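You operate a simulated robot arm through the tools that you are given. There is no shell and no other tool. Be economical: measure what you need, move in short steps, check, and stop when the job is done.

The job below is to be done with a simulated two-armed robot. You get a single attempt, and the scene is never put back.

Task
Fetch the white gear from the top of the side bench and set it on top of the small grey block there. Then take the label marked "repair" from the top of the side bench and leave it on top of the white carton with a yellow label. Then fetch the blue cable and set it on top of the flat brown carton. The order counts.

Only the result counts: the job must be done as asked and must still hold three seconds after the hand-in. Knocking over, shifting, dropping, spilling or breaking anything else fails it.

Robot
Two 7-joint arms with two-finger parallel grippers on one trunk, on a base that drives. Base frame: it is fixed to the floor where the robot stands at the start and does not move with it; the origin is under the middle of the robot, x ahead of it, y to its left, z up; the surface under the hand at the start is at about z = 0.84. Units: m, degrees, N and s.
The left shoulder is at the start at [0.05, 0.209, 1.146], the right one opposite. With the tool pointing down near the work surface each hand reaches from about 0.28 to 0.92 m from the robot's upright axis, wherever it stands, measured 20 degrees to its own side. Places, roughly: blue cable (14x5x4 cm) [-7.7, -1.7, 1.4]; flat brown carton [-5, -2.25, 1]. Payload 4.4 kg a hand.
The tool frame of a hand sits at the grasp point between the pads (the TCP): z along the fingers, y along the line on which they close. The tips reach 0.023 m beyond it. Largest opening 0.094 m; finger width 0.038, thickness 0.01; the body of the gripper, 0.054 by 0.096 m, starts 0.039 m behind the TCP.
Orientation is that of the tool frame in the base frame, as [roll, pitch, yaw] about the fixed x, y, z axes, in that order (R = Rz(yaw) Ry(pitch) Rx(roll)). With the fingers straight down and closing along the base's y, the tool's x points along the base's -x, its y along +y and its z along -z.

Tools
- The arms move only by the tool apply_moves. It takes "left_increments", "right_increments" or both (then of equal length, played together; a hand with none holds still); each is a list of rows, each a list of 7 numbers: the shift along the tool's x, y, z in units of 150 mm (1.0 is 150 mm), then the turn, a rotation vector about the tool's x, y, z in units of 45 degrees (1.0 is 45 degrees), then the finger opening in m, from 0 to 0.094. In form: [[tx, ty, tz, rx, ry, rz, jaw], ...]. A call has 1 to 12 rows; each row is the pose to reach, as a shift and turn from the pose commanded when the call began, along the tool's axes at that moment. A call with a number of a shift or a turn outside -1 to 1 is refused whole. Rows are played at 5 a second. More than 0.05 m and 8.6 degrees between two rows, or a gripper value outside its range, and nothing of the call is played. A pose out of reach is approached as far as the arm can. The call stops where the force on the tool passes 40 N (or 10 N more than at its start, if that is more) or the arm is blocked; 0.2 s more then pass. Each finger travels about 0.108 m/s and halts on what it meets, pressing with about 23 N; the grip force reading is that of the motor and also rises with nothing between the fingers. The clock runs only during rows and for 0.2 s after the last one: add rows that repeat a pose to give the fingers time. It gives the time, the measured TCP pose, the force on the tool (base axes), the opening and the grip force at its end, in the units of the frame above (readings bear some noise), with the torque about the TCP (base axes, N m) and any sound that the robot's microphone picked up, and new pictures: "pictures" is both (left out), scene, wrist or none (wrist: the cameras of the hands that moved).
- Cameras (640 x 400 px; columns grow to the right, rows downward): "scene" is now at [0.1456, 0.0516, 1.331]; the picture's right is [0.56, -0.83, 0.00], its down [-0.36, -0.24, -0.90] and it looks along [0.75, 0.50, -0.43] (base axes); focal length 285 px, centre (320, 200). "left" rides on the left gripper at [0.086, -0.016, -0.075] in its tool frame; the picture's right is [0.18, 0.98, 0.00], its down [-0.58, 0.11, -0.81] and it looks along [-0.79, 0.15, 0.59] (tool axes); focal length 243 px, centre (320, 200). "right" rides on the right gripper at [0.086, 0.016, -0.074] in its tool frame; the picture's right is [-0.18, 0.98, 0.00], its down [-0.58, -0.11, -0.81] and it looks along [-0.79, -0.15, 0.59] (tool axes); focal length 243 px, centre (320, 200).
- raise_lower(by): slides the trunk up (or, below 0, down) by that many m; the arms and the scene camera ride with it, the base frame stays. It gives what a move gives, with no picture.
- roll_base(legs): drives the robot by 1 to 6 legs, each [ahead, left, turn to the left] in m, m and degrees, along the robot's own axes; the way and the turn of a leg run together, so that a leg with both is an arc; at most 1.5 m and 180 degrees a leg. The arms and the cameras ride along, it lands a little off, and it stops where it bumps. It gives what a move gives, and a new picture of the scene camera.
- turn_head(pan, tilt): turns the head with the scene camera to pan (to the left, within 80 degrees either way) and tilt (down, from -29 to 69), counted from straight ahead of the robot. It gives what a move gives, and a new picture of the scene camera.
- point_at(camera, pixels): for up to 12 pixels [column, row] of the newest picture of that camera ("zoom" is the newest enlarged one), the place [x, y, z] in the base frame of the surface seen there, good to about 0.002 m. It takes no simulated time.
- close_up(camera, box): a new picture of the part [left, top, right, bottom] of that camera's present view, enlarged. It takes no simulated time.
- job_done(): hands the job in; it is judged then, once.

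Keep the steps short. Do not move on a guess: measure, check each grasp and each placing, and mend mistakes. In all there are 110 turns and 260 pictures (those below and enlarged ones count). Leave the grippers open and the arms clear of the work at the hand-in unless told otherwise, and finish with a single line.

The tools are called after "Emit:" as a command line: name --argument value ..., lists and objects as JSON in quotes. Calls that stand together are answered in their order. apply_moves: Moves the arms, as the interface text tells. Its arguments: {"type":"object","properties":{"left_increments":{"type":"array","items":{"type":"array","items":{"type":"number"}}},"right_increments":{"type":"array","items":{"type":"array","items":{"type":"number"}}},"pictures":{"type":"string","enum":["both","scene","wrist","none"]}},"required":[]} The other tools are called the same way: raise_lower (by) slides the trunk up or down; roll_base (legs) drives the base; turn_head (pan, tilt) turns the head that bears the scene camera; point_at (camera, pixels) gives the place of the surface under pixels of a picture; close_up (camera, box) takes an enlarged picture of a part of a camera's view; job_done () hands the job in.

At the start:

```text
clock: 0.0
left_position: [0.3819, 0.4919, 1.1602]
left_ee_rot: [-179.9, 0.1, 180.0]
left_wrist_force: [0.4, -0.1, -0.9]
left_wrist_torque: [0.03, -0.02, -0.01]
left_gripper_width: 0.0941
left_grip_force: 0.1
right_position: [0.5075, 0.0662, 1.2054]
right_ee_rot: [-180.0, 0.0, 180.0]
right_wrist_force: [0.6, -0.5, 0.0]
right_wrist_torque: [-0.01, -0.01, -0.01]
right_gripper_width: 0.0941
right_grip_force: 0.1
trunk travel left (down, up): [-0.225, 0.338]
robot x, y, heading: [0.0021, -0.0007, 0.3]
head pan, tilt: [33.7, 25.5]
```

scene: 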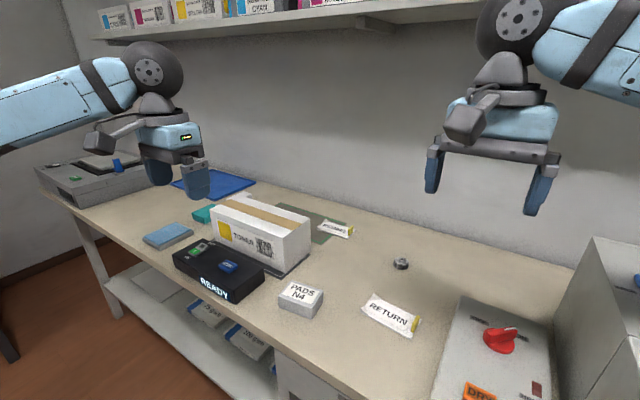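
right: 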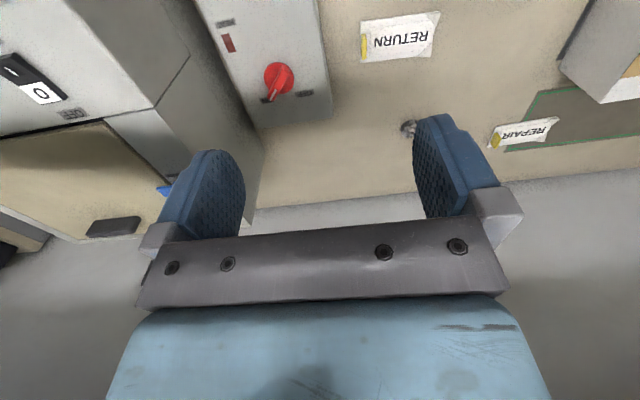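
left: 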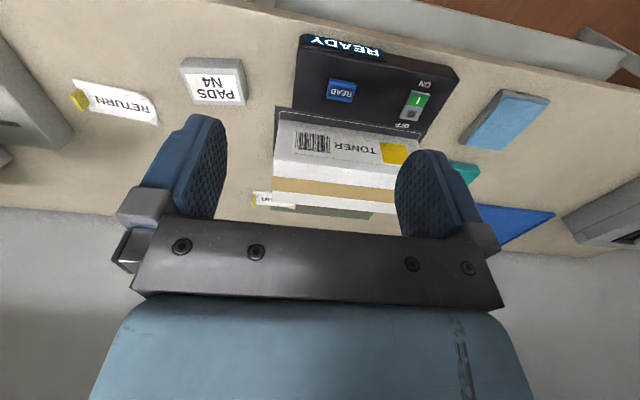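

I look closer at the bench to identify the gear, block and label, starting with the scene picture.

Emit:
close_up --camera "scene" --box '[270, 190, 470, 340]'

Emit:
close_up --camera "scene" --box '[30, 140, 320, 320]'

Emit:
turn_head --pan -30 --tilt 25

```text
2.67 times, centred on (370, 265) of scene
```

zoom: 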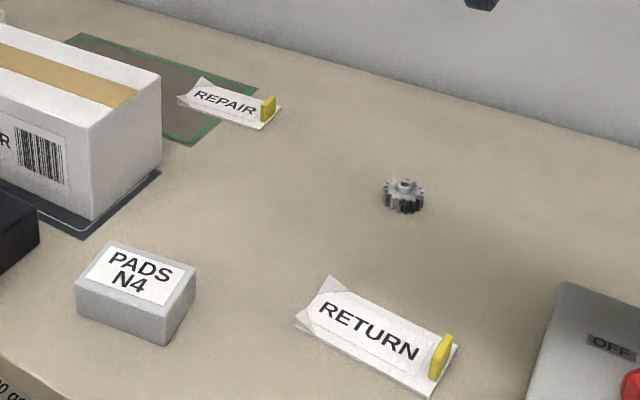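

```text
2.21 times, centred on (175, 230) of scene
```

zoom: 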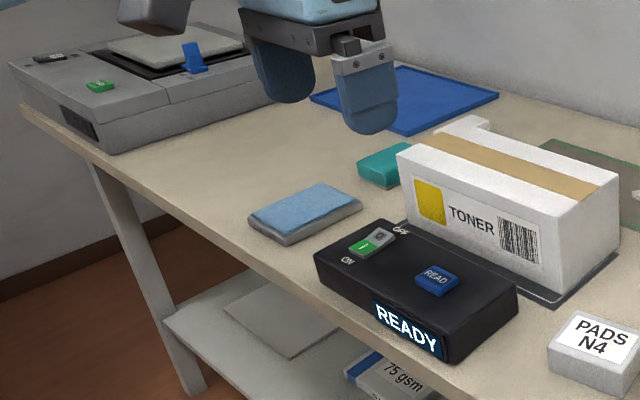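

```text
clock: 1.3
left_position: [0.3822, 0.493, 1.1585]
left_ee_rot: [180.0, 0.0, 180.0]
left_wrist_force: [-0.5, 0.9, 0.6]
left_wrist_torque: [-0.03, 0.01, 0.0]
left_gripper_width: 0.0939
left_grip_force: 0.1
right_position: [0.5064, 0.0669, 1.2039]
right_ee_rot: [180.0, 0.1, 180.0]
right_wrist_force: [-0.3, 0.5, -0.3]
right_wrist_torque: [0.03, 0.02, -0.04]
right_gripper_width: 0.094
right_grip_force: 0.0
trunk travel left (down, up): [-0.225, 0.338]
robot x, y, heading: [-0.0006, -0.0014, -0.2]
head pan, tilt: [-30.0, 25.0]
```

scene: 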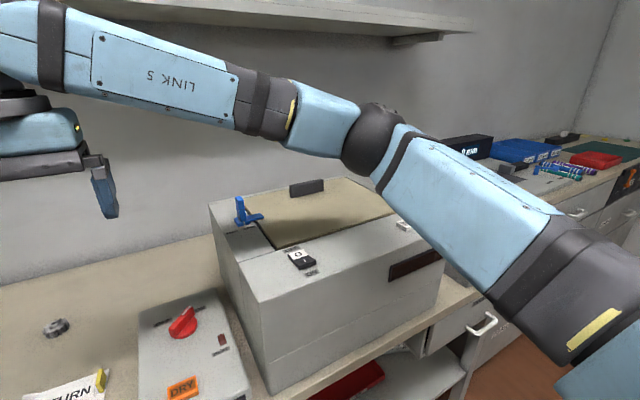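

The bench holds a gear, the PADS block, the REPAIR label and the TONER carton. I turn the head back and measure.

Emit:
turn_head --pan 20 --tilt 35

Emit:
close_up --camera "right" --box '[340, 0, 600, 160]'

```text
clock: 2.5
left_position: [0.3804, 0.493, 1.1611]
left_ee_rot: [-180.0, -0.1, -180.0]
left_wrist_force: [0.0, 0.7, -1.4]
left_wrist_torque: [0.0, 0.02, -0.02]
left_gripper_width: 0.0939
left_grip_force: 0.1
right_position: [0.5073, 0.0661, 1.2041]
right_ee_rot: [180.0, 0.0, 180.0]
right_wrist_force: [0.5, 0.2, 0.1]
right_wrist_torque: [0.03, 0.02, -0.02]
right_gripper_width: 0.0938
right_grip_force: 0.0
trunk travel left (down, up): [-0.225, 0.338]
robot x, y, heading: [-0.0015, -0.0052, -0.4]
head pan, tilt: [20.0, 35.0]
```

scene: 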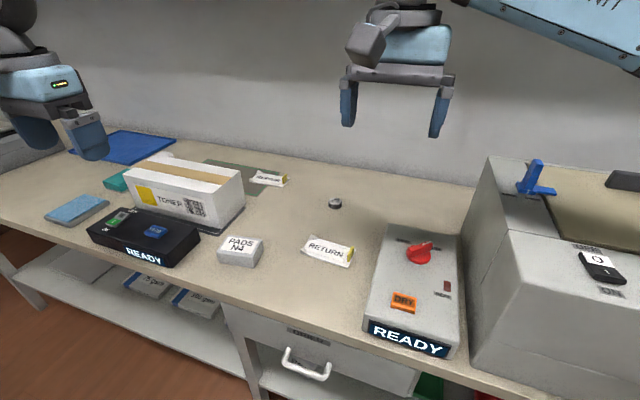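

```text
2.46 times, centred on (470, 80) of right
```

zoom: 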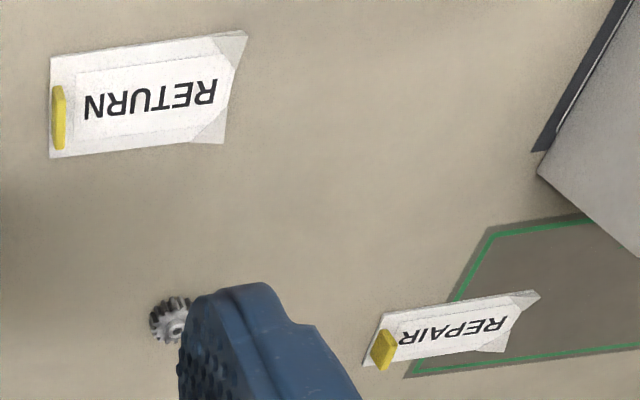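

I measure the gear (335,203), the PADS block top, the REPAIR label and the TONER top.

Emit:
close_up --camera "scene" --box '[200, 150, 360, 280]'

Emit:
point_at --camera "scene" --pixels '[[335, 203], [335, 215], [228, 238], [260, 239], [219, 250], [250, 253], [240, 243], [268, 178], [286, 180], [190, 172], [242, 170], [150, 155]]'

```text
3.08 times, centred on (280, 215) of scene
```

zoom: 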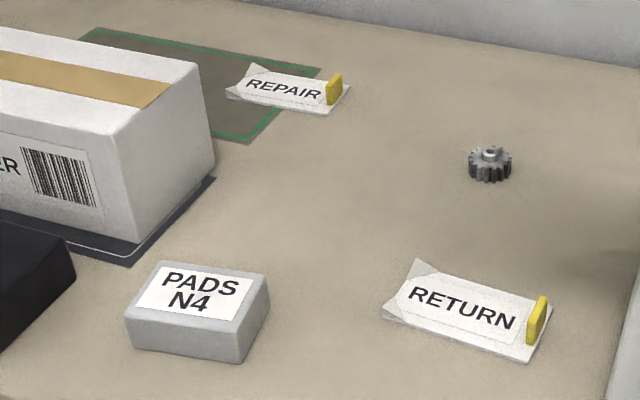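

```text
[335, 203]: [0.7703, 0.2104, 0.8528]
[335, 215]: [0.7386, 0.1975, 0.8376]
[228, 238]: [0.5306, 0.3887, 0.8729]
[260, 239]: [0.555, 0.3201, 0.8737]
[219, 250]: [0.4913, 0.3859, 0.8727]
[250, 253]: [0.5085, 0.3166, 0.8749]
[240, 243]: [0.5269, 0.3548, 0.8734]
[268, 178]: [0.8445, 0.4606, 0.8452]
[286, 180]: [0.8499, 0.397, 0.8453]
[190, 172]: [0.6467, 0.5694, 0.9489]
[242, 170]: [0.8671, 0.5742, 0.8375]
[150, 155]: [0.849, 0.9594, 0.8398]
```

I refine the gear, label tab and bench edge from the enlarged picture.

Emit:
point_at --camera "zoom" --pixels '[[490, 152], [470, 158], [512, 160], [490, 160], [490, 180], [335, 76], [331, 100], [345, 95], [228, 92], [252, 66], [332, 113], [349, 86]]'

Emit:
point_at --camera "scene" --pixels '[[120, 247], [230, 290], [300, 316], [370, 340], [128, 180], [237, 172], [165, 158], [215, 202], [170, 185], [345, 250], [240, 330], [200, 180]]'

```text
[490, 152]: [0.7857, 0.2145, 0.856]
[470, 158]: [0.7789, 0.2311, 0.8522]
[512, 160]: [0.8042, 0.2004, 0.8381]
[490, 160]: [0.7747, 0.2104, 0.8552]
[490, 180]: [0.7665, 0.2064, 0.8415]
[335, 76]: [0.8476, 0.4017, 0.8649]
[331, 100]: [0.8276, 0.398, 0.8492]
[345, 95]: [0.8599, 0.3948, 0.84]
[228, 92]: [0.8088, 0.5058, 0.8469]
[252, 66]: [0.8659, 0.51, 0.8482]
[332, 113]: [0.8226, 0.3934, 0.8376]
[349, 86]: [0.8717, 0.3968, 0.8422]
```

```text
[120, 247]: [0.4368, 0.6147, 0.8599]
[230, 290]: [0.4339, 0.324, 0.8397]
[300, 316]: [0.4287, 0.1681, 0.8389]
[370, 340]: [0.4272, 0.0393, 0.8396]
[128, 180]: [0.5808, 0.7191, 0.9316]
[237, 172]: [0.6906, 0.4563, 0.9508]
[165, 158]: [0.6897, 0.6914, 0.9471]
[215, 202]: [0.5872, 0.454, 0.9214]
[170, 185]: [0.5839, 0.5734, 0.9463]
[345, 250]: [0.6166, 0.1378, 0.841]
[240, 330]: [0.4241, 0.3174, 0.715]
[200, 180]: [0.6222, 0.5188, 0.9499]
```

The bench front edge is at x≈0.425 and the surface at z≈0.838. The label lies slightly beyond reach, so I creep ahead 0.08 m.

Emit:
roll_base --legs '[[0.08, 0, 0]]'

```text
clock: 3.6
left_position: [0.4615, 0.4929, 1.1589]
left_ee_rot: [180.0, 0.0, 179.9]
left_wrist_force: [0.8, -0.2, 0.6]
left_wrist_torque: [0.0, 0.01, -0.02]
left_gripper_width: 0.094
left_grip_force: 0.1
right_position: [0.586, 0.0672, 1.2038]
right_ee_rot: [180.0, 0.0, -179.8]
right_wrist_force: [0.5, 0.2, 0.3]
right_wrist_torque: [0.0, 0.02, 0.03]
right_gripper_width: 0.0939
right_grip_force: 0.1
trunk travel left (down, up): [-0.225, 0.338]
robot x, y, heading: [0.079, -0.0001, 0.2]
head pan, tilt: [20.0, 35.0]
```

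scene: 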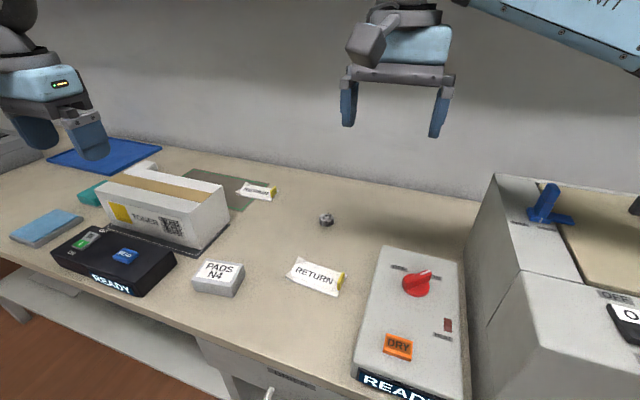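

I move the right hand back and aside, while the left hand goes toward the gear at height.

Emit:
apply_moves --left_increments '[[-0.2, -0.2, 0, 0, 0, 0, 0.094], [-0.4, -0.4, 0, 0, 0, 0, 0.094], [-0.6, -0.6, 0, 0, 0, 0, 0.094], [-0.8, -0.8, 0, 0, 0, 0, 0.094], [-1, -1, 0, 0, 0, 0, 0.094]]' --right_increments '[[0.2, -0.1, 0, 0, 0, 0, 0.094], [0.4, -0.2, 0, 0, 0, 0, 0.094], [0.6, -0.3, 0, 0, 0, 0, 0.094], [0.8, -0.4, 0, 0, 0, 0, 0.094], [1, -0.5, 0, 0, 0, 0, 0.094]]' --pictures "none"

Emit:
apply_moves --left_increments '[[-0.2, -0.2, 0.2, 0, 0, 0, 0.094], [-0.4, -0.4, 0.4, 0, 0, 0, 0.094], [-0.6, -0.6, 0.6, 0, 0, 0, 0.094], [-0.8, -0.75, 0.8, 0, 0, 0, 0.094], [-1, -0.87, 1, 0, 0, 0, 0.094]]' --pictures "both"

```text
clock: 4.8
left_position: [0.6132, 0.3406, 1.1591]
left_ee_rot: [179.9, 0.0, -180.0]
left_wrist_force: [1.0, -0.1, 0.1]
left_wrist_torque: [0.01, 0.04, -0.02]
left_gripper_width: 0.094
left_grip_force: 0.0
right_position: [0.4349, -0.0115, 1.2053]
right_ee_rot: [179.9, -0.1, -179.9]
right_wrist_force: [0.2, 0.6, -0.1]
right_wrist_torque: [0.01, 0.01, 0.0]
right_gripper_width: 0.0941
right_grip_force: 0.0
trunk travel left (down, up): [-0.225, 0.338]
robot x, y, heading: [0.0762, 0.0017, -0.0]
head pan, tilt: [20.0, 35.0]
```

```text
refused: row 1 steps farther than a row can; nothing moved
```

That row step was slightly too long; I replay it in smaller steps.

Emit:
apply_moves --left_increments '[[-0.18, -0.16, 0.18, 0, 0, 0, 0.094], [-0.36, -0.32, 0.36, 0, 0, 0, 0.094], [-0.54, -0.48, 0.54, 0, 0, 0, 0.094], [-0.72, -0.64, 0.72, 0, 0, 0, 0.094], [-0.9, -0.8, 0.9, 0, 0, 0, 0.094], [-1, -0.85, 1, 0, 0, 0, 0.094], [-1, -0.85, 1, 0, 0, 0, 0.094]]' --pictures "both"

```text
clock: 6.4
left_position: [0.742, 0.2298, 1.0188]
left_ee_rot: [-180.0, 0.0, -179.9]
left_wrist_force: [-0.5, 0.4, 0.5]
left_wrist_torque: [-0.03, 0.02, 0.03]
left_gripper_width: 0.0939
left_grip_force: 0.1
left hand out of reach, approached as far as the arm can: row 5, 6, 7
right_position: [0.4352, -0.009, 1.2062]
right_ee_rot: [-180.0, -0.1, -180.0]
right_wrist_force: [0.9, 0.2, 0.2]
right_wrist_torque: [0.03, -0.01, 0.0]
right_gripper_width: 0.0938
right_grip_force: 0.0
trunk travel left (down, up): [-0.225, 0.338]
robot x, y, heading: [0.08, -0.0004, -0.0]
head pan, tilt: [20.0, 35.0]
```

scene: 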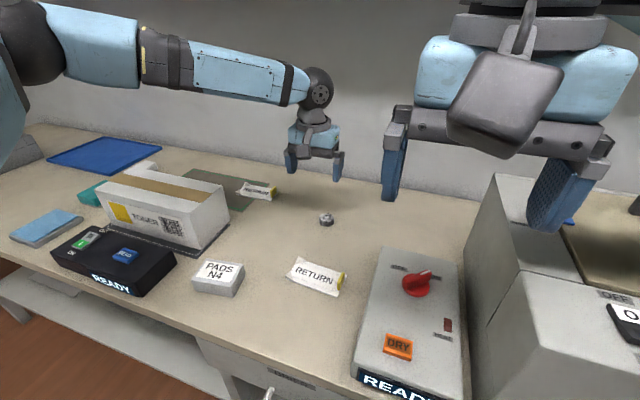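
left: 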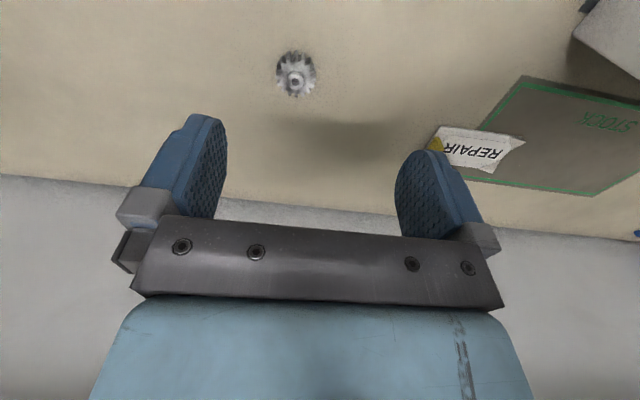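

The arm stalls at x≈0.74. Before driving further ahead I look down to check clearance between base and bench, and locate the gear with the left wrist camera (296,80).

Emit:
point_at --camera "left" --pixels '[[296, 80], [277, 75], [316, 75], [296, 55], [296, 97], [436, 140], [440, 147], [524, 141], [489, 172]]'

Emit:
turn_head --pan 0 --tilt 69

```text
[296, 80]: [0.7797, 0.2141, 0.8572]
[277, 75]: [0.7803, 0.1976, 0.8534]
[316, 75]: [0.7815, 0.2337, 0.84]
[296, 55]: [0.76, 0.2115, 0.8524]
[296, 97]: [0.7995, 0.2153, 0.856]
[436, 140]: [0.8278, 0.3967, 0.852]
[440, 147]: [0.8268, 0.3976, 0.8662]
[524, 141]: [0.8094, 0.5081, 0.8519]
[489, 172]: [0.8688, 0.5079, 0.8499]
```

```text
clock: 7.4
left_position: [0.7403, 0.2314, 1.0188]
left_ee_rot: [-179.9, 0.1, -179.9]
left_wrist_force: [0.0, 0.3, 0.4]
left_wrist_torque: [-0.01, 0.0, 0.02]
left_gripper_width: 0.0942
left_grip_force: 0.0
right_position: [0.435, -0.0106, 1.2058]
right_ee_rot: [-179.9, 0.0, -179.9]
right_wrist_force: [0.7, -0.1, 0.6]
right_wrist_torque: [-0.01, 0.04, -0.01]
right_gripper_width: 0.0941
right_grip_force: 0.0
trunk travel left (down, up): [-0.225, 0.338]
robot x, y, heading: [0.0784, 0.0001, 0.4]
head pan, tilt: [0.0, 68.8]
```

scene: 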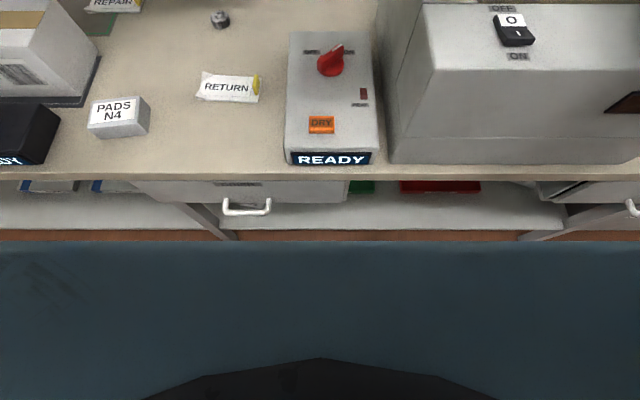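

Emit:
point_at --camera "scene" --pixels '[[320, 244], [320, 260], [100, 246], [250, 237], [247, 207], [150, 225], [231, 237], [530, 238], [350, 222], [247, 199]]'

```text
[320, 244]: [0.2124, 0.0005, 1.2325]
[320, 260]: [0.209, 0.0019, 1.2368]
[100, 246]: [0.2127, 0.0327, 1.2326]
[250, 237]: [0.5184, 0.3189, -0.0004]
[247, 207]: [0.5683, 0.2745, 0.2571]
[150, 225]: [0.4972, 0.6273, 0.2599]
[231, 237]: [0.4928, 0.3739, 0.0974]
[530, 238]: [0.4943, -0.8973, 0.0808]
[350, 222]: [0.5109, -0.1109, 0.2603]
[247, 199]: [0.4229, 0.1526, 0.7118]
```

The bench's legs and shelf start at x≈0.49; there is still room. I creep ahead another 0.06 m.

Emit:
roll_base --legs '[[0.06, 0, 0]]'

```text
clock: 8.3
left_position: [0.802, 0.2311, 1.0184]
left_ee_rot: [-179.9, 0.0, -179.9]
left_wrist_force: [-0.2, 0.9, 0.6]
left_wrist_torque: [0.03, 0.07, 0.02]
left_gripper_width: 0.0938
left_grip_force: 0.1
right_position: [0.4949, -0.0088, 1.2063]
right_ee_rot: [-180.0, -0.1, -179.9]
right_wrist_force: [0.6, 0.0, 0.7]
right_wrist_torque: [-0.01, 0.03, 0.0]
right_gripper_width: 0.094
right_grip_force: 0.0
trunk travel left (down, up): [-0.225, 0.338]
robot x, y, heading: [0.1416, 0.0014, 0.2]
head pan, tilt: [0.0, 68.8]
```

scene: 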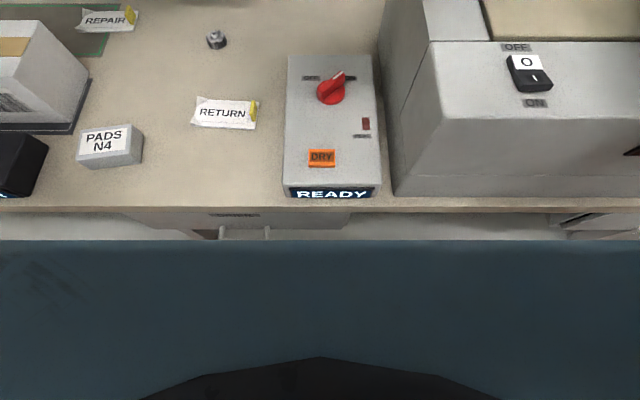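

I move the left hand above the gear centre (0.780, 0.214), to z≈0.92.

Emit:
apply_moves --left_increments '[[0.05, -0.04, 0.22, 0, 0, 0, 0.09], [0.1, -0.08, 0.44, 0, 0, 0, 0.09], [0.147, -0.11, 0.66, 0, 0, 0, 0.09], [0.147, -0.11, 0.66, 0, 0, 0, 0.09]]' --pictures "wrist"

```text
clock: 9.3
left_position: [0.7615, 0.2375, 0.9353]
left_ee_rot: [-179.9, 0.1, -179.9]
left_wrist_force: [0.1, -0.2, 0.2]
left_wrist_torque: [-0.04, 0.04, 0.03]
left_gripper_width: 0.09
left_grip_force: 0.1
left hand out of reach, approached as far as the arm can: row 1, 2, 3, 4
right_position: [0.4947, -0.0094, 1.2061]
right_ee_rot: [-180.0, 0.0, -179.9]
right_wrist_force: [0.6, 0.2, -0.5]
right_wrist_torque: [0.01, 0.01, 0.01]
right_gripper_width: 0.0939
right_grip_force: 0.0
trunk travel left (down, up): [-0.225, 0.338]
robot x, y, heading: [0.1404, 0.0004, 0.2]
head pan, tilt: [0.0, 68.8]
```

left: 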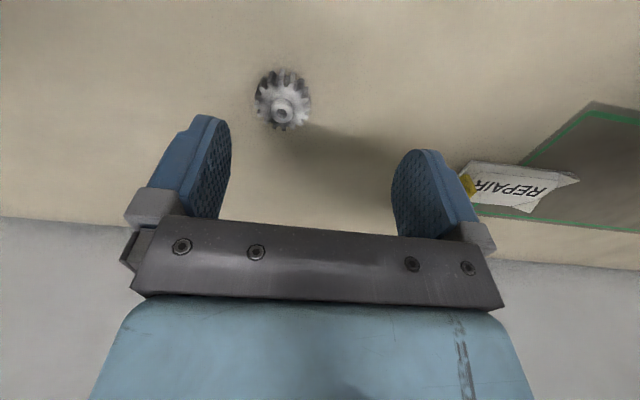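

The arm still gets stuck short of its stated reach, so I look at its posture.

Emit:
turn_head --pan 30 --tilt 15

```text
clock: 10.6
left_position: [0.7642, 0.2356, 0.9357]
left_ee_rot: [-179.9, 0.1, -179.9]
left_wrist_force: [0.1, 0.8, 0.2]
left_wrist_torque: [0.02, 0.0, -0.03]
left_gripper_width: 0.09
left_grip_force: 0.0
right_position: [0.494, -0.0094, 1.2052]
right_ee_rot: [-180.0, 0.0, -179.8]
right_wrist_force: [-0.5, 0.4, 0.2]
right_wrist_torque: [-0.01, 0.01, -0.02]
right_gripper_width: 0.0941
right_grip_force: 0.1
trunk travel left (down, up): [-0.225, 0.338]
robot x, y, heading: [0.1412, -0.0015, 0.1]
head pan, tilt: [30.0, 15.0]
```

scene: 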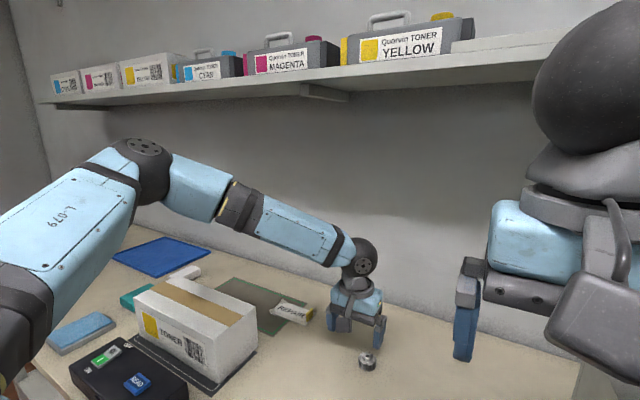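

The elbow is swung out left and the wrist is at a limit. The gear is round, so I turn the hand about its vertical axis by about 45°, which suits the forearm's direction.

Emit:
apply_moves --left_increments '[[0, 0, 0, 0, 0, 0.18, 0.09], [0, 0, 0, 0, 0, 0.36, 0.09], [0, 0, 0, 0, 0, 0.54, 0.09], [0, 0, 0, 0, 0, 0.72, 0.09], [0, 0, 0, 0, 0, 0.9, 0.09], [0, 0, 0, 0, 0, 0.9, 0.09]]' --pictures "wrist"

```text
clock: 12.0
left_position: [0.7612, 0.2351, 0.936]
left_ee_rot: [-179.9, 0.1, 139.5]
left_wrist_force: [0.2, 0.1, -0.1]
left_wrist_torque: [0.04, 0.01, -0.01]
left_gripper_width: 0.0898
left_grip_force: 0.1
right_position: [0.4946, -0.0095, 1.2055]
right_ee_rot: [179.9, 0.1, -179.9]
right_wrist_force: [-0.3, 0.1, -0.3]
right_wrist_torque: [-0.02, -0.01, 0.0]
right_gripper_width: 0.094
right_grip_force: 0.1
trunk travel left (down, up): [-0.225, 0.338]
robot x, y, heading: [0.1411, -0.0005, 0.2]
head pan, tilt: [30.0, 15.0]
```

left: 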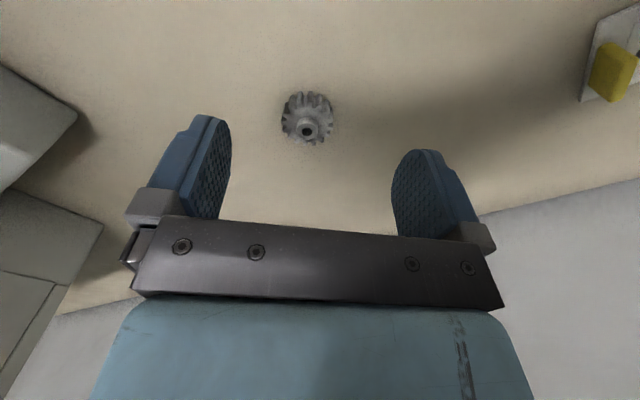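

Turning works. I shift over the gear and descend to z≈0.90 for a check.

Emit:
apply_moves --left_increments '[[-0.1, -0.01, 0, 0, 0, 0, 0.08], [-0.185, -0.022, 0, 0, 0, 0, 0.08], [-0.185, -0.022, 0.12, 0, 0, 0, 0.08], [-0.185, -0.022, 0.24, 0, 0, 0, 0.08], [-0.185, -0.022, 0.24, 0, 0, 0, 0.08]]' --pictures "both"

```text
clock: 13.2
left_position: [0.7559, 0.2407, 0.9226]
left_ee_rot: [-180.0, 0.2, 139.6]
left_wrist_force: [0.2, 0.3, 0.2]
left_wrist_torque: [-0.06, -0.02, 0.0]
left_gripper_width: 0.0797
left_grip_force: 0.0
left hand out of reach, approached as far as the arm can: row 1, 2, 3, 4, 5
right_position: [0.4946, -0.0097, 1.2058]
right_ee_rot: [-180.0, 0.0, -180.0]
right_wrist_force: [0.7, -1.0, 0.3]
right_wrist_torque: [-0.04, 0.01, 0.0]
right_gripper_width: 0.0938
right_grip_force: 0.0
trunk travel left (down, up): [-0.225, 0.338]
robot x, y, heading: [0.1398, -0.0019, 0.2]
head pan, tilt: [30.0, 15.0]
```

scene: 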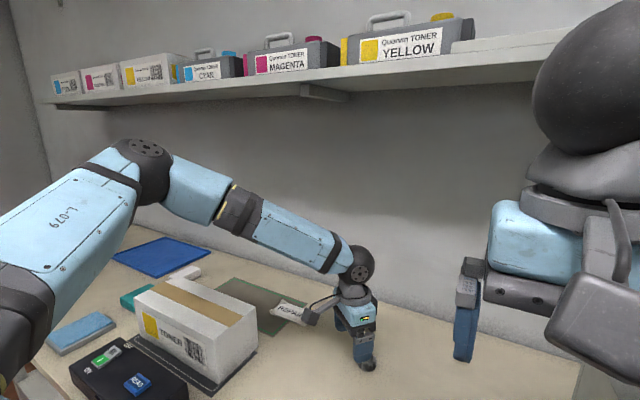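
left: 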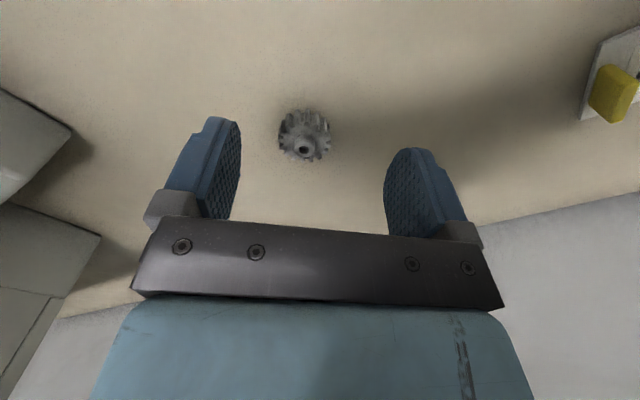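

The arm seems limited toward the inside. Sliding the base to the right should help. I first lift the left hand, then look right to check the right arm's clearance over the cabinet.

Emit:
apply_moves --left_increments '[[0, 0, -0.3, 0, 0, 0, 0.09], [0, 0, -0.6, 0, 0, 0, 0.09], [0, 0, -0.9, 0, 0, 0, 0.09], [0, 0, -0.9, 0, 0, 0, 0.09]]' --pictures "none"

Emit:
turn_head --pan -40 --tilt 40

Emit:
point_at --camera "scene" --pixels '[[100, 200], [200, 200], [300, 200], [400, 200], [300, 300], [200, 300], [100, 300], [500, 200], [400, 300], [300, 100], [400, 100], [500, 100]]'

```text
clock: 14.2
left_position: [0.7552, 0.2427, 1.057]
left_ee_rot: [-179.8, 0.0, 139.6]
left_wrist_force: [-0.7, 0.0, -0.5]
left_wrist_torque: [0.01, -0.01, -0.04]
left_gripper_width: 0.0899
left_grip_force: 0.1
right_position: [0.4951, -0.0094, 1.2066]
right_ee_rot: [179.9, 0.0, -179.9]
right_wrist_force: [-0.2, -0.6, 0.0]
right_wrist_torque: [-0.01, 0.02, -0.02]
right_gripper_width: 0.094
right_grip_force: 0.0
trunk travel left (down, up): [-0.225, 0.338]
robot x, y, heading: [0.1406, -0.0031, -0.1]
head pan, tilt: [30.0, 15.0]
```

```text
clock: 15.6
left_position: [0.7561, 0.2427, 1.0577]
left_ee_rot: [179.9, 0.1, 139.6]
left_wrist_force: [-0.5, -0.3, -0.2]
left_wrist_torque: [-0.05, 0.0, 0.03]
left_gripper_width: 0.0899
left_grip_force: 0.0
right_position: [0.4947, -0.0104, 1.2049]
right_ee_rot: [180.0, 0.0, -179.8]
right_wrist_force: [0.7, -0.3, 0.6]
right_wrist_torque: [-0.01, 0.02, 0.0]
right_gripper_width: 0.094
right_grip_force: 0.0
trunk travel left (down, up): [-0.225, 0.338]
robot x, y, heading: [0.1437, -0.0018, 0.2]
head pan, tilt: [-40.0, 40.0]
```

scene: 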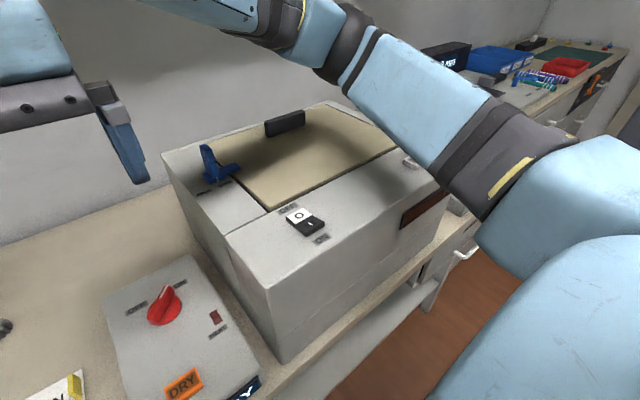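

```text
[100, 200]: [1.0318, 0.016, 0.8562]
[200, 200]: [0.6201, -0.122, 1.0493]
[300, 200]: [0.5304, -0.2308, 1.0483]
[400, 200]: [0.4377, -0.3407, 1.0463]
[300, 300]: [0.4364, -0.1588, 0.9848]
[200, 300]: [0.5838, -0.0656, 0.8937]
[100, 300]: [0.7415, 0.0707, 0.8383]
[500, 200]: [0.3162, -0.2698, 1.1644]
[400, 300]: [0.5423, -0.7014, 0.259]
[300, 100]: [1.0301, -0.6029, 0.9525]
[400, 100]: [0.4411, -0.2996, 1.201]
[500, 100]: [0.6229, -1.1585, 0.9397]
```

The cabinet top is at z≈1.05 and the right arm is above 1.16, so it clears. I slide 0.15 m to the right.

Emit:
roll_base --legs '[[0, -0.15, 0]]'

Emit:
turn_head --pan 30 --tilt 35

```text
clock: 17.5
left_position: [0.7559, 0.0917, 1.0578]
left_ee_rot: [180.0, 0.1, 139.5]
left_wrist_force: [0.1, 0.5, 0.2]
left_wrist_torque: [0.01, 0.03, 0.03]
left_gripper_width: 0.0902
left_grip_force: 0.0
right_position: [0.4953, -0.1595, 1.2062]
right_ee_rot: [180.0, 0.0, 180.0]
right_wrist_force: [0.7, 0.3, -1.3]
right_wrist_torque: [0.03, -0.04, 0.02]
right_gripper_width: 0.094
right_grip_force: 0.0
trunk travel left (down, up): [-0.225, 0.338]
robot x, y, heading: [0.1374, -0.1474, -0.1]
head pan, tilt: [-40.0, 40.0]
```

scene: 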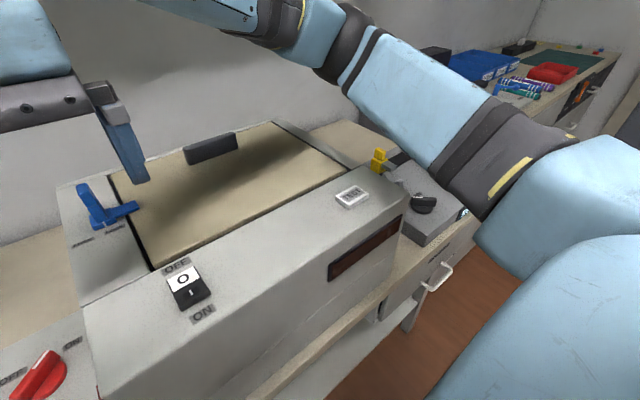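

```text
clock: 18.9
left_position: [0.7574, 0.0914, 1.0582]
left_ee_rot: [-179.9, 0.1, 139.5]
left_wrist_force: [0.1, -0.1, -0.5]
left_wrist_torque: [0.01, 0.01, 0.02]
left_gripper_width: 0.0898
left_grip_force: 0.0
right_position: [0.4946, -0.1591, 1.2058]
right_ee_rot: [-180.0, 0.1, 180.0]
right_wrist_force: [-0.4, 0.4, -0.2]
right_wrist_torque: [0.0, -0.02, 0.02]
right_gripper_width: 0.094
right_grip_force: 0.0
trunk travel left (down, up): [-0.225, 0.338]
robot x, y, heading: [0.1398, -0.1504, -0.1]
head pan, tilt: [30.0, 35.0]
```

scene: 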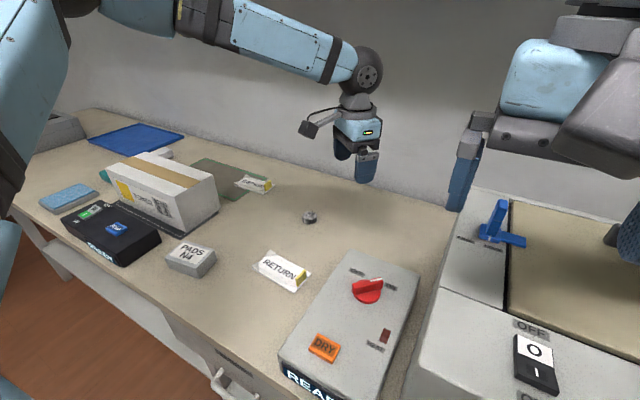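

Now I bring the left hand over the gear at (0.780, 0.214), turning back to the straight yaw.

Emit:
apply_moves --left_increments '[[0.083, 0.145, 0.17, 0, 0, -0.18, 0.08], [0.166, 0.289, 0.34, 0, 0, -0.36, 0.08], [0.249, 0.434, 0.52, 0, 0, -0.54, 0.08], [0.332, 0.578, 0.69, 0, 0, -0.72, 0.08], [0.415, 0.723, 0.867, 0, 0, -0.9, 0.08], [0.415, 0.723, 0.867, 0, 0, -0.9, 0.08]]' --pictures "wrist"

```text
clock: 20.3
left_position: [0.7798, 0.2126, 0.9289]
left_ee_rot: [-179.9, 0.1, -179.9]
left_wrist_force: [-0.6, 0.7, 0.3]
left_wrist_torque: [0.01, -0.03, 0.0]
left_gripper_width: 0.0801
left_grip_force: 0.1
right_position: [0.4942, -0.1596, 1.2063]
right_ee_rot: [179.9, 0.0, 180.0]
right_wrist_force: [-0.3, 0.2, -0.4]
right_wrist_torque: [0.02, -0.02, 0.02]
right_gripper_width: 0.0941
right_grip_force: 0.0
trunk travel left (down, up): [-0.225, 0.338]
robot x, y, heading: [0.1409, -0.1474, -0.2]
head pan, tilt: [30.0, 35.0]
```

left: 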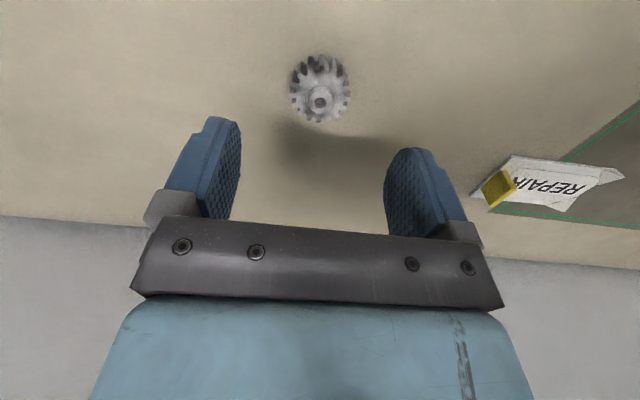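

In reach now. I recheck the gear's edges from this view.

Emit:
point_at --camera "left" --pixels '[[320, 101], [291, 92], [349, 92], [320, 58], [320, 120], [300, 92], [341, 92], [500, 185], [487, 200], [510, 172]]'

```text
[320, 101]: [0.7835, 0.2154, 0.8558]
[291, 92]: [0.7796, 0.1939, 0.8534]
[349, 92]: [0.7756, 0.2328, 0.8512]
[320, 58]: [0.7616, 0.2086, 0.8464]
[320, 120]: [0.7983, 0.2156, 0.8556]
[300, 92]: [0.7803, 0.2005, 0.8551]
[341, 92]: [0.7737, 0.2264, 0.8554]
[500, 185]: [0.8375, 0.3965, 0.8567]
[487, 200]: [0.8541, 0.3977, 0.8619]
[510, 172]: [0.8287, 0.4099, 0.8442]
```

The gear centre is (0.781, 0.214), about 0.04 wide, so the hand is centred. I descend to z≈0.865 with the jaws open and then close.

Emit:
apply_moves --left_increments '[[-0.005, 0.013, 0.2, 0, 0, 0, 0.08], [-0.005, 0.013, 0.34, 0, 0, 0, 0.08], [-0.005, 0.013, 0.425, 0, 0, 0, 0.08], [-0.005, 0.013, 0.425, 0, 0, 0, 0.08], [-0.005, 0.013, 0.425, 0, 0, 0, 0.02], [-0.005, 0.013, 0.425, 0, 0, 0, 0.02], [-0.005, 0.013, 0.425, 0, 0, 0, 0.02], [-0.005, 0.013, 0.425, 0, 0, 0, 0.02]]' --pictures "both"

```text
clock: 22.1
left_position: [0.7817, 0.2154, 0.8653]
left_ee_rot: [180.0, 0.1, -180.0]
left_wrist_force: [0.5, -0.8, 1.3]
left_wrist_torque: [0.01, 0.0, -0.02]
left_gripper_width: 0.0374
left_grip_force: 23.2
right_position: [0.4948, -0.1594, 1.2066]
right_ee_rot: [-180.0, 0.0, -179.9]
right_wrist_force: [0.1, 0.4, -0.3]
right_wrist_torque: [0.0, -0.02, 0.0]
right_gripper_width: 0.094
right_grip_force: 0.1
trunk travel left (down, up): [-0.225, 0.338]
robot x, y, heading: [0.1392, -0.1501, 0.0]
head pan, tilt: [30.0, 35.0]
```

scene: 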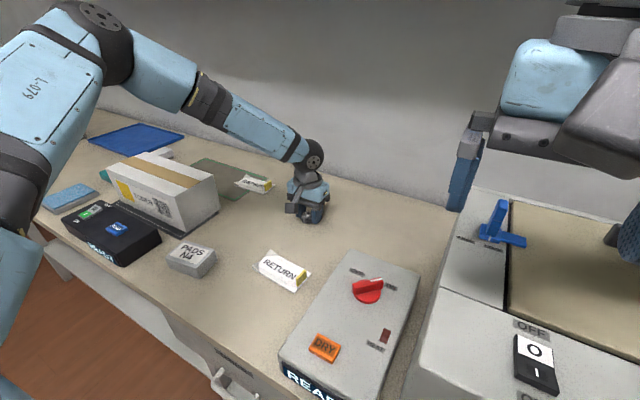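
left: 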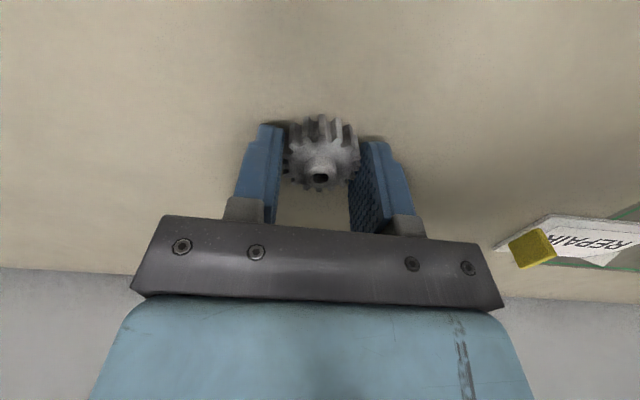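

The gear is gripped (37 mm, 23 N). I lift it 0.11 m and measure the PADS block again meanwhile.

Emit:
apply_moves --left_increments '[[0, 0, -0.2, 0, 0, 0, 0.02], [0, 0, -0.45, 0, 0, 0, 0.02], [0, 0, -0.73, 0, 0, 0, 0.02], [0, 0, -0.73, 0, 0, 0, 0.02]]' --pictures "wrist"

Emit:
close_up --camera "scene" --box '[140, 220, 240, 290]'

```text
clock: 23.1
left_position: [0.7817, 0.2159, 0.9717]
left_ee_rot: [-179.9, 0.0, 180.0]
left_wrist_force: [-1.6, 0.5, -1.3]
left_wrist_torque: [-0.01, 0.02, -0.02]
left_gripper_width: 0.0376
left_grip_force: 22.7
right_position: [0.4939, -0.1601, 1.2061]
right_ee_rot: [-180.0, 0.1, 180.0]
right_wrist_force: [-0.3, 0.8, 0.6]
right_wrist_torque: [-0.02, 0.01, 0.02]
right_gripper_width: 0.0941
right_grip_force: 0.1
trunk travel left (down, up): [-0.225, 0.338]
robot x, y, heading: [0.1372, -0.1488, -0.0]
head pan, tilt: [30.0, 35.0]
```

left: 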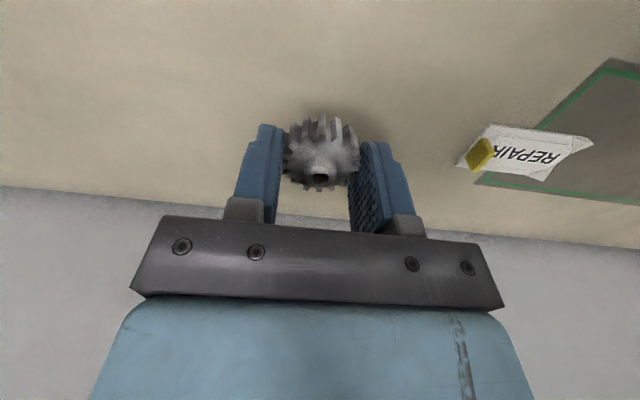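

```text
5.71 times, centred on (190, 255) of scene
```

zoom: 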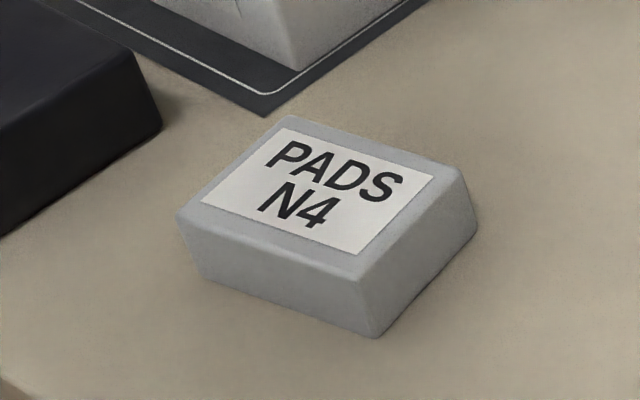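

Emit:
point_at --camera "zoom" --pixels '[[287, 120], [458, 172], [185, 218], [355, 275], [320, 195]]'

```text
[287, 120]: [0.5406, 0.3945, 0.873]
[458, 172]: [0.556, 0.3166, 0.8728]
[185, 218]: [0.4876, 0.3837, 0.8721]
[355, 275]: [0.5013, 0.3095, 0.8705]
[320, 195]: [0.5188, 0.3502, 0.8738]
```

The block's top centre is (0.521, 0.351, 0.8735). I carry the gear there at height, in two stretches.

Emit:
apply_moves --left_increments '[[0.2, 0.1, -0.1, 0, 0, 0, 0.02], [0.4, 0.2, -0.2, 0, 0, 0, 0.02], [0.6, 0.3, -0.2, 0, 0, 0, 0.02], [0.8, 0.4, -0.2, 0, 0, 0, 0.02], [1.0, 0.5, -0.2, 0, 0, 0, 0.02]]' --pictures "none"

Emit:
apply_moves --left_increments '[[0.2, 0.1, 0, 0, 0, 0, 0.02], [0.4, 0.2, 0, 0, 0, 0, 0.02], [0.6, 0.3, 0, 0, 0, 0, 0.02], [0.738, 0.4, 0, 0, 0, 0, 0.02], [0.738, 0.4, 0, 0, 0, 0, 0.02]]' --pictures "both"

```text
clock: 24.3
left_position: [0.6288, 0.2932, 1.0009]
left_ee_rot: [-179.9, 0.1, -180.0]
left_wrist_force: [-0.4, 0.6, -0.7]
left_wrist_torque: [-0.02, -0.02, -0.02]
left_gripper_width: 0.0377
left_grip_force: 23.0
right_position: [0.4937, -0.1585, 1.207]
right_ee_rot: [-180.0, 0.1, 180.0]
right_wrist_force: [-0.1, 0.5, 0.4]
right_wrist_torque: [0.02, -0.02, -0.01]
right_gripper_width: 0.094
right_grip_force: 0.0
trunk travel left (down, up): [-0.225, 0.338]
robot x, y, heading: [0.1396, -0.1482, -0.2]
head pan, tilt: [30.0, 35.0]
```

```text
clock: 25.5
left_position: [0.5195, 0.3539, 1.0011]
left_ee_rot: [-179.9, 0.0, 179.9]
left_wrist_force: [0.8, 0.5, -1.6]
left_wrist_torque: [-0.01, 0.05, -0.01]
left_gripper_width: 0.0375
left_grip_force: 23.4
right_position: [0.4947, -0.1578, 1.206]
right_ee_rot: [-179.9, 0.1, -179.9]
right_wrist_force: [0.5, -0.1, -1.0]
right_wrist_torque: [-0.04, 0.02, -0.02]
right_gripper_width: 0.0941
right_grip_force: 0.1
trunk travel left (down, up): [-0.225, 0.338]
robot x, y, heading: [0.1399, -0.1473, -0.2]
head pan, tilt: [30.0, 35.0]
```

scene: 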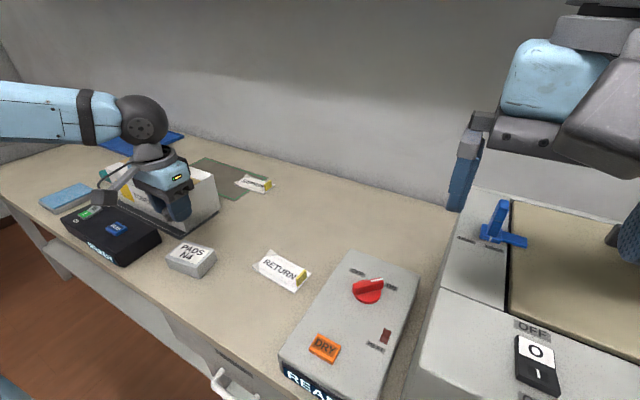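
left: 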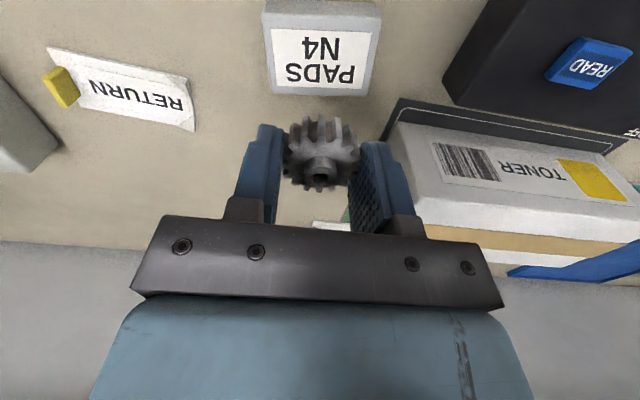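

I lower the gear to z≈0.902 (about 1 mm above contact), without releasing yet.

Emit:
apply_moves --left_increments '[[-0.01, -0.02, 0.2, 0, 0, 0, 0.02], [-0.01, -0.02, 0.4, 0, 0, 0, 0.02], [-0.01, -0.02, 0.55, 0, 0, 0, 0.02], [-0.01, -0.02, 0.655, 0, 0, 0, 0.02], [-0.01, -0.02, 0.665, 0, 0, 0, 0.02], [-0.01, -0.02, 0.665, 0, 0, 0, 0.02]]' --pictures "both"

Emit:
close_up --camera "scene" --box '[140, 200, 240, 290]'

```text
clock: 26.9
left_position: [0.5208, 0.3485, 0.9011]
left_ee_rot: [-179.9, 0.0, 180.0]
left_wrist_force: [-0.5, -0.1, -0.2]
left_wrist_torque: [0.0, -0.02, 0.02]
left_gripper_width: 0.0376
left_grip_force: 23.2
right_position: [0.4941, -0.1592, 1.2059]
right_ee_rot: [180.0, 0.0, -180.0]
right_wrist_force: [-0.4, 0.6, -0.4]
right_wrist_torque: [-0.04, 0.01, -0.01]
right_gripper_width: 0.0937
right_grip_force: 0.1
trunk travel left (down, up): [-0.225, 0.338]
robot x, y, heading: [0.141, -0.1485, 0.1]
head pan, tilt: [30.0, 35.0]
```

scene: 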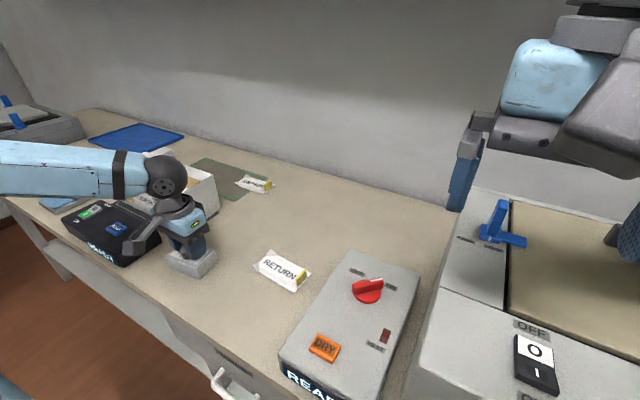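
left: 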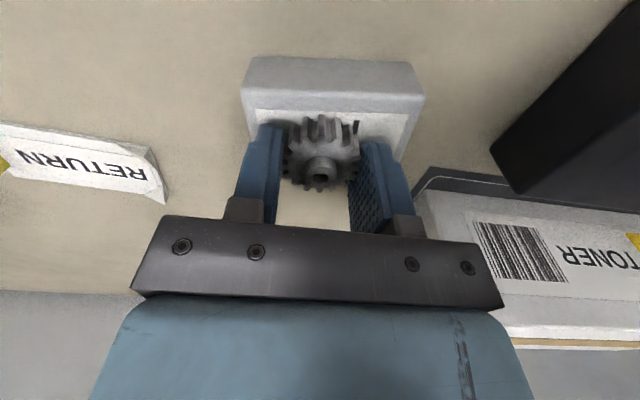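

```text
4.44 times, centred on (190, 245) of scene
```

zoom: 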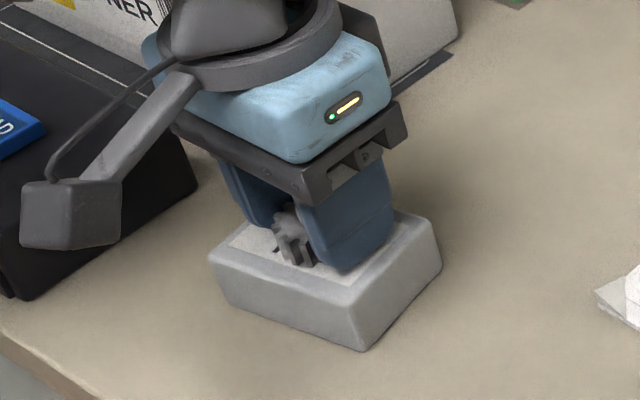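

Nearly touching and centred on the block. I lower 1 mm more, open the fingers and rise.

Emit:
apply_moves --left_increments '[[0, 0, 0.007, 0, 0, 0, 0.02], [0, 0, 0.007, 0, 0, 0, 0.04], [0, 0, 0.007, 0, 0, 0, 0.05], [0, 0, 0.007, 0, 0, 0, 0.06], [0, 0, 0.007, 0, 0, 0, 0.06], [0, 0, -0.1, 0, 0, 0, 0.06], [0, 0, -0.35, 0, 0, 0, 0.06], [0, 0, -0.65, 0, 0, 0, 0.06], [0, 0, -0.9, 0, 0, 0, 0.06]]' --pictures "both"

Emit:
close_up --camera "scene" --box '[140, 200, 240, 290]'

```text
clock: 28.9
left_position: [0.5221, 0.3476, 1.0387]
left_ee_rot: [-179.9, 0.2, 179.9]
left_wrist_force: [-0.2, 0.1, -0.5]
left_wrist_torque: [0.03, -0.02, -0.01]
left_gripper_width: 0.0597
left_grip_force: 0.0
right_position: [0.494, -0.1592, 1.2064]
right_ee_rot: [179.9, 0.0, 180.0]
right_wrist_force: [-0.8, -1.0, 0.4]
right_wrist_torque: [-0.01, 0.03, -0.02]
right_gripper_width: 0.0939
right_grip_force: 0.1
trunk travel left (down, up): [-0.225, 0.338]
robot x, y, heading: [0.1361, -0.1487, 0.0]
head pan, tilt: [30.0, 35.0]
```

scene: 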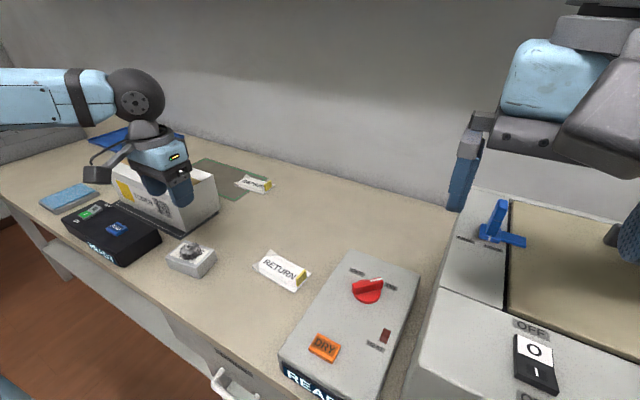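
left: 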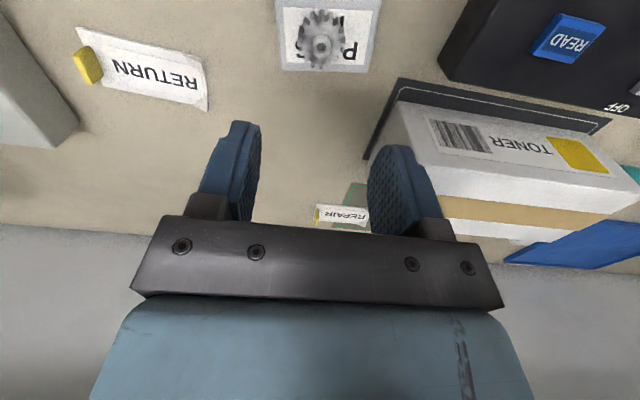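

```text
4.44 times, centred on (190, 245) of scene
```

zoom: 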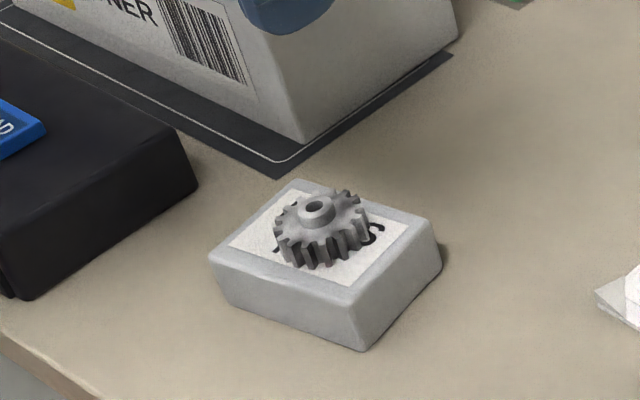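

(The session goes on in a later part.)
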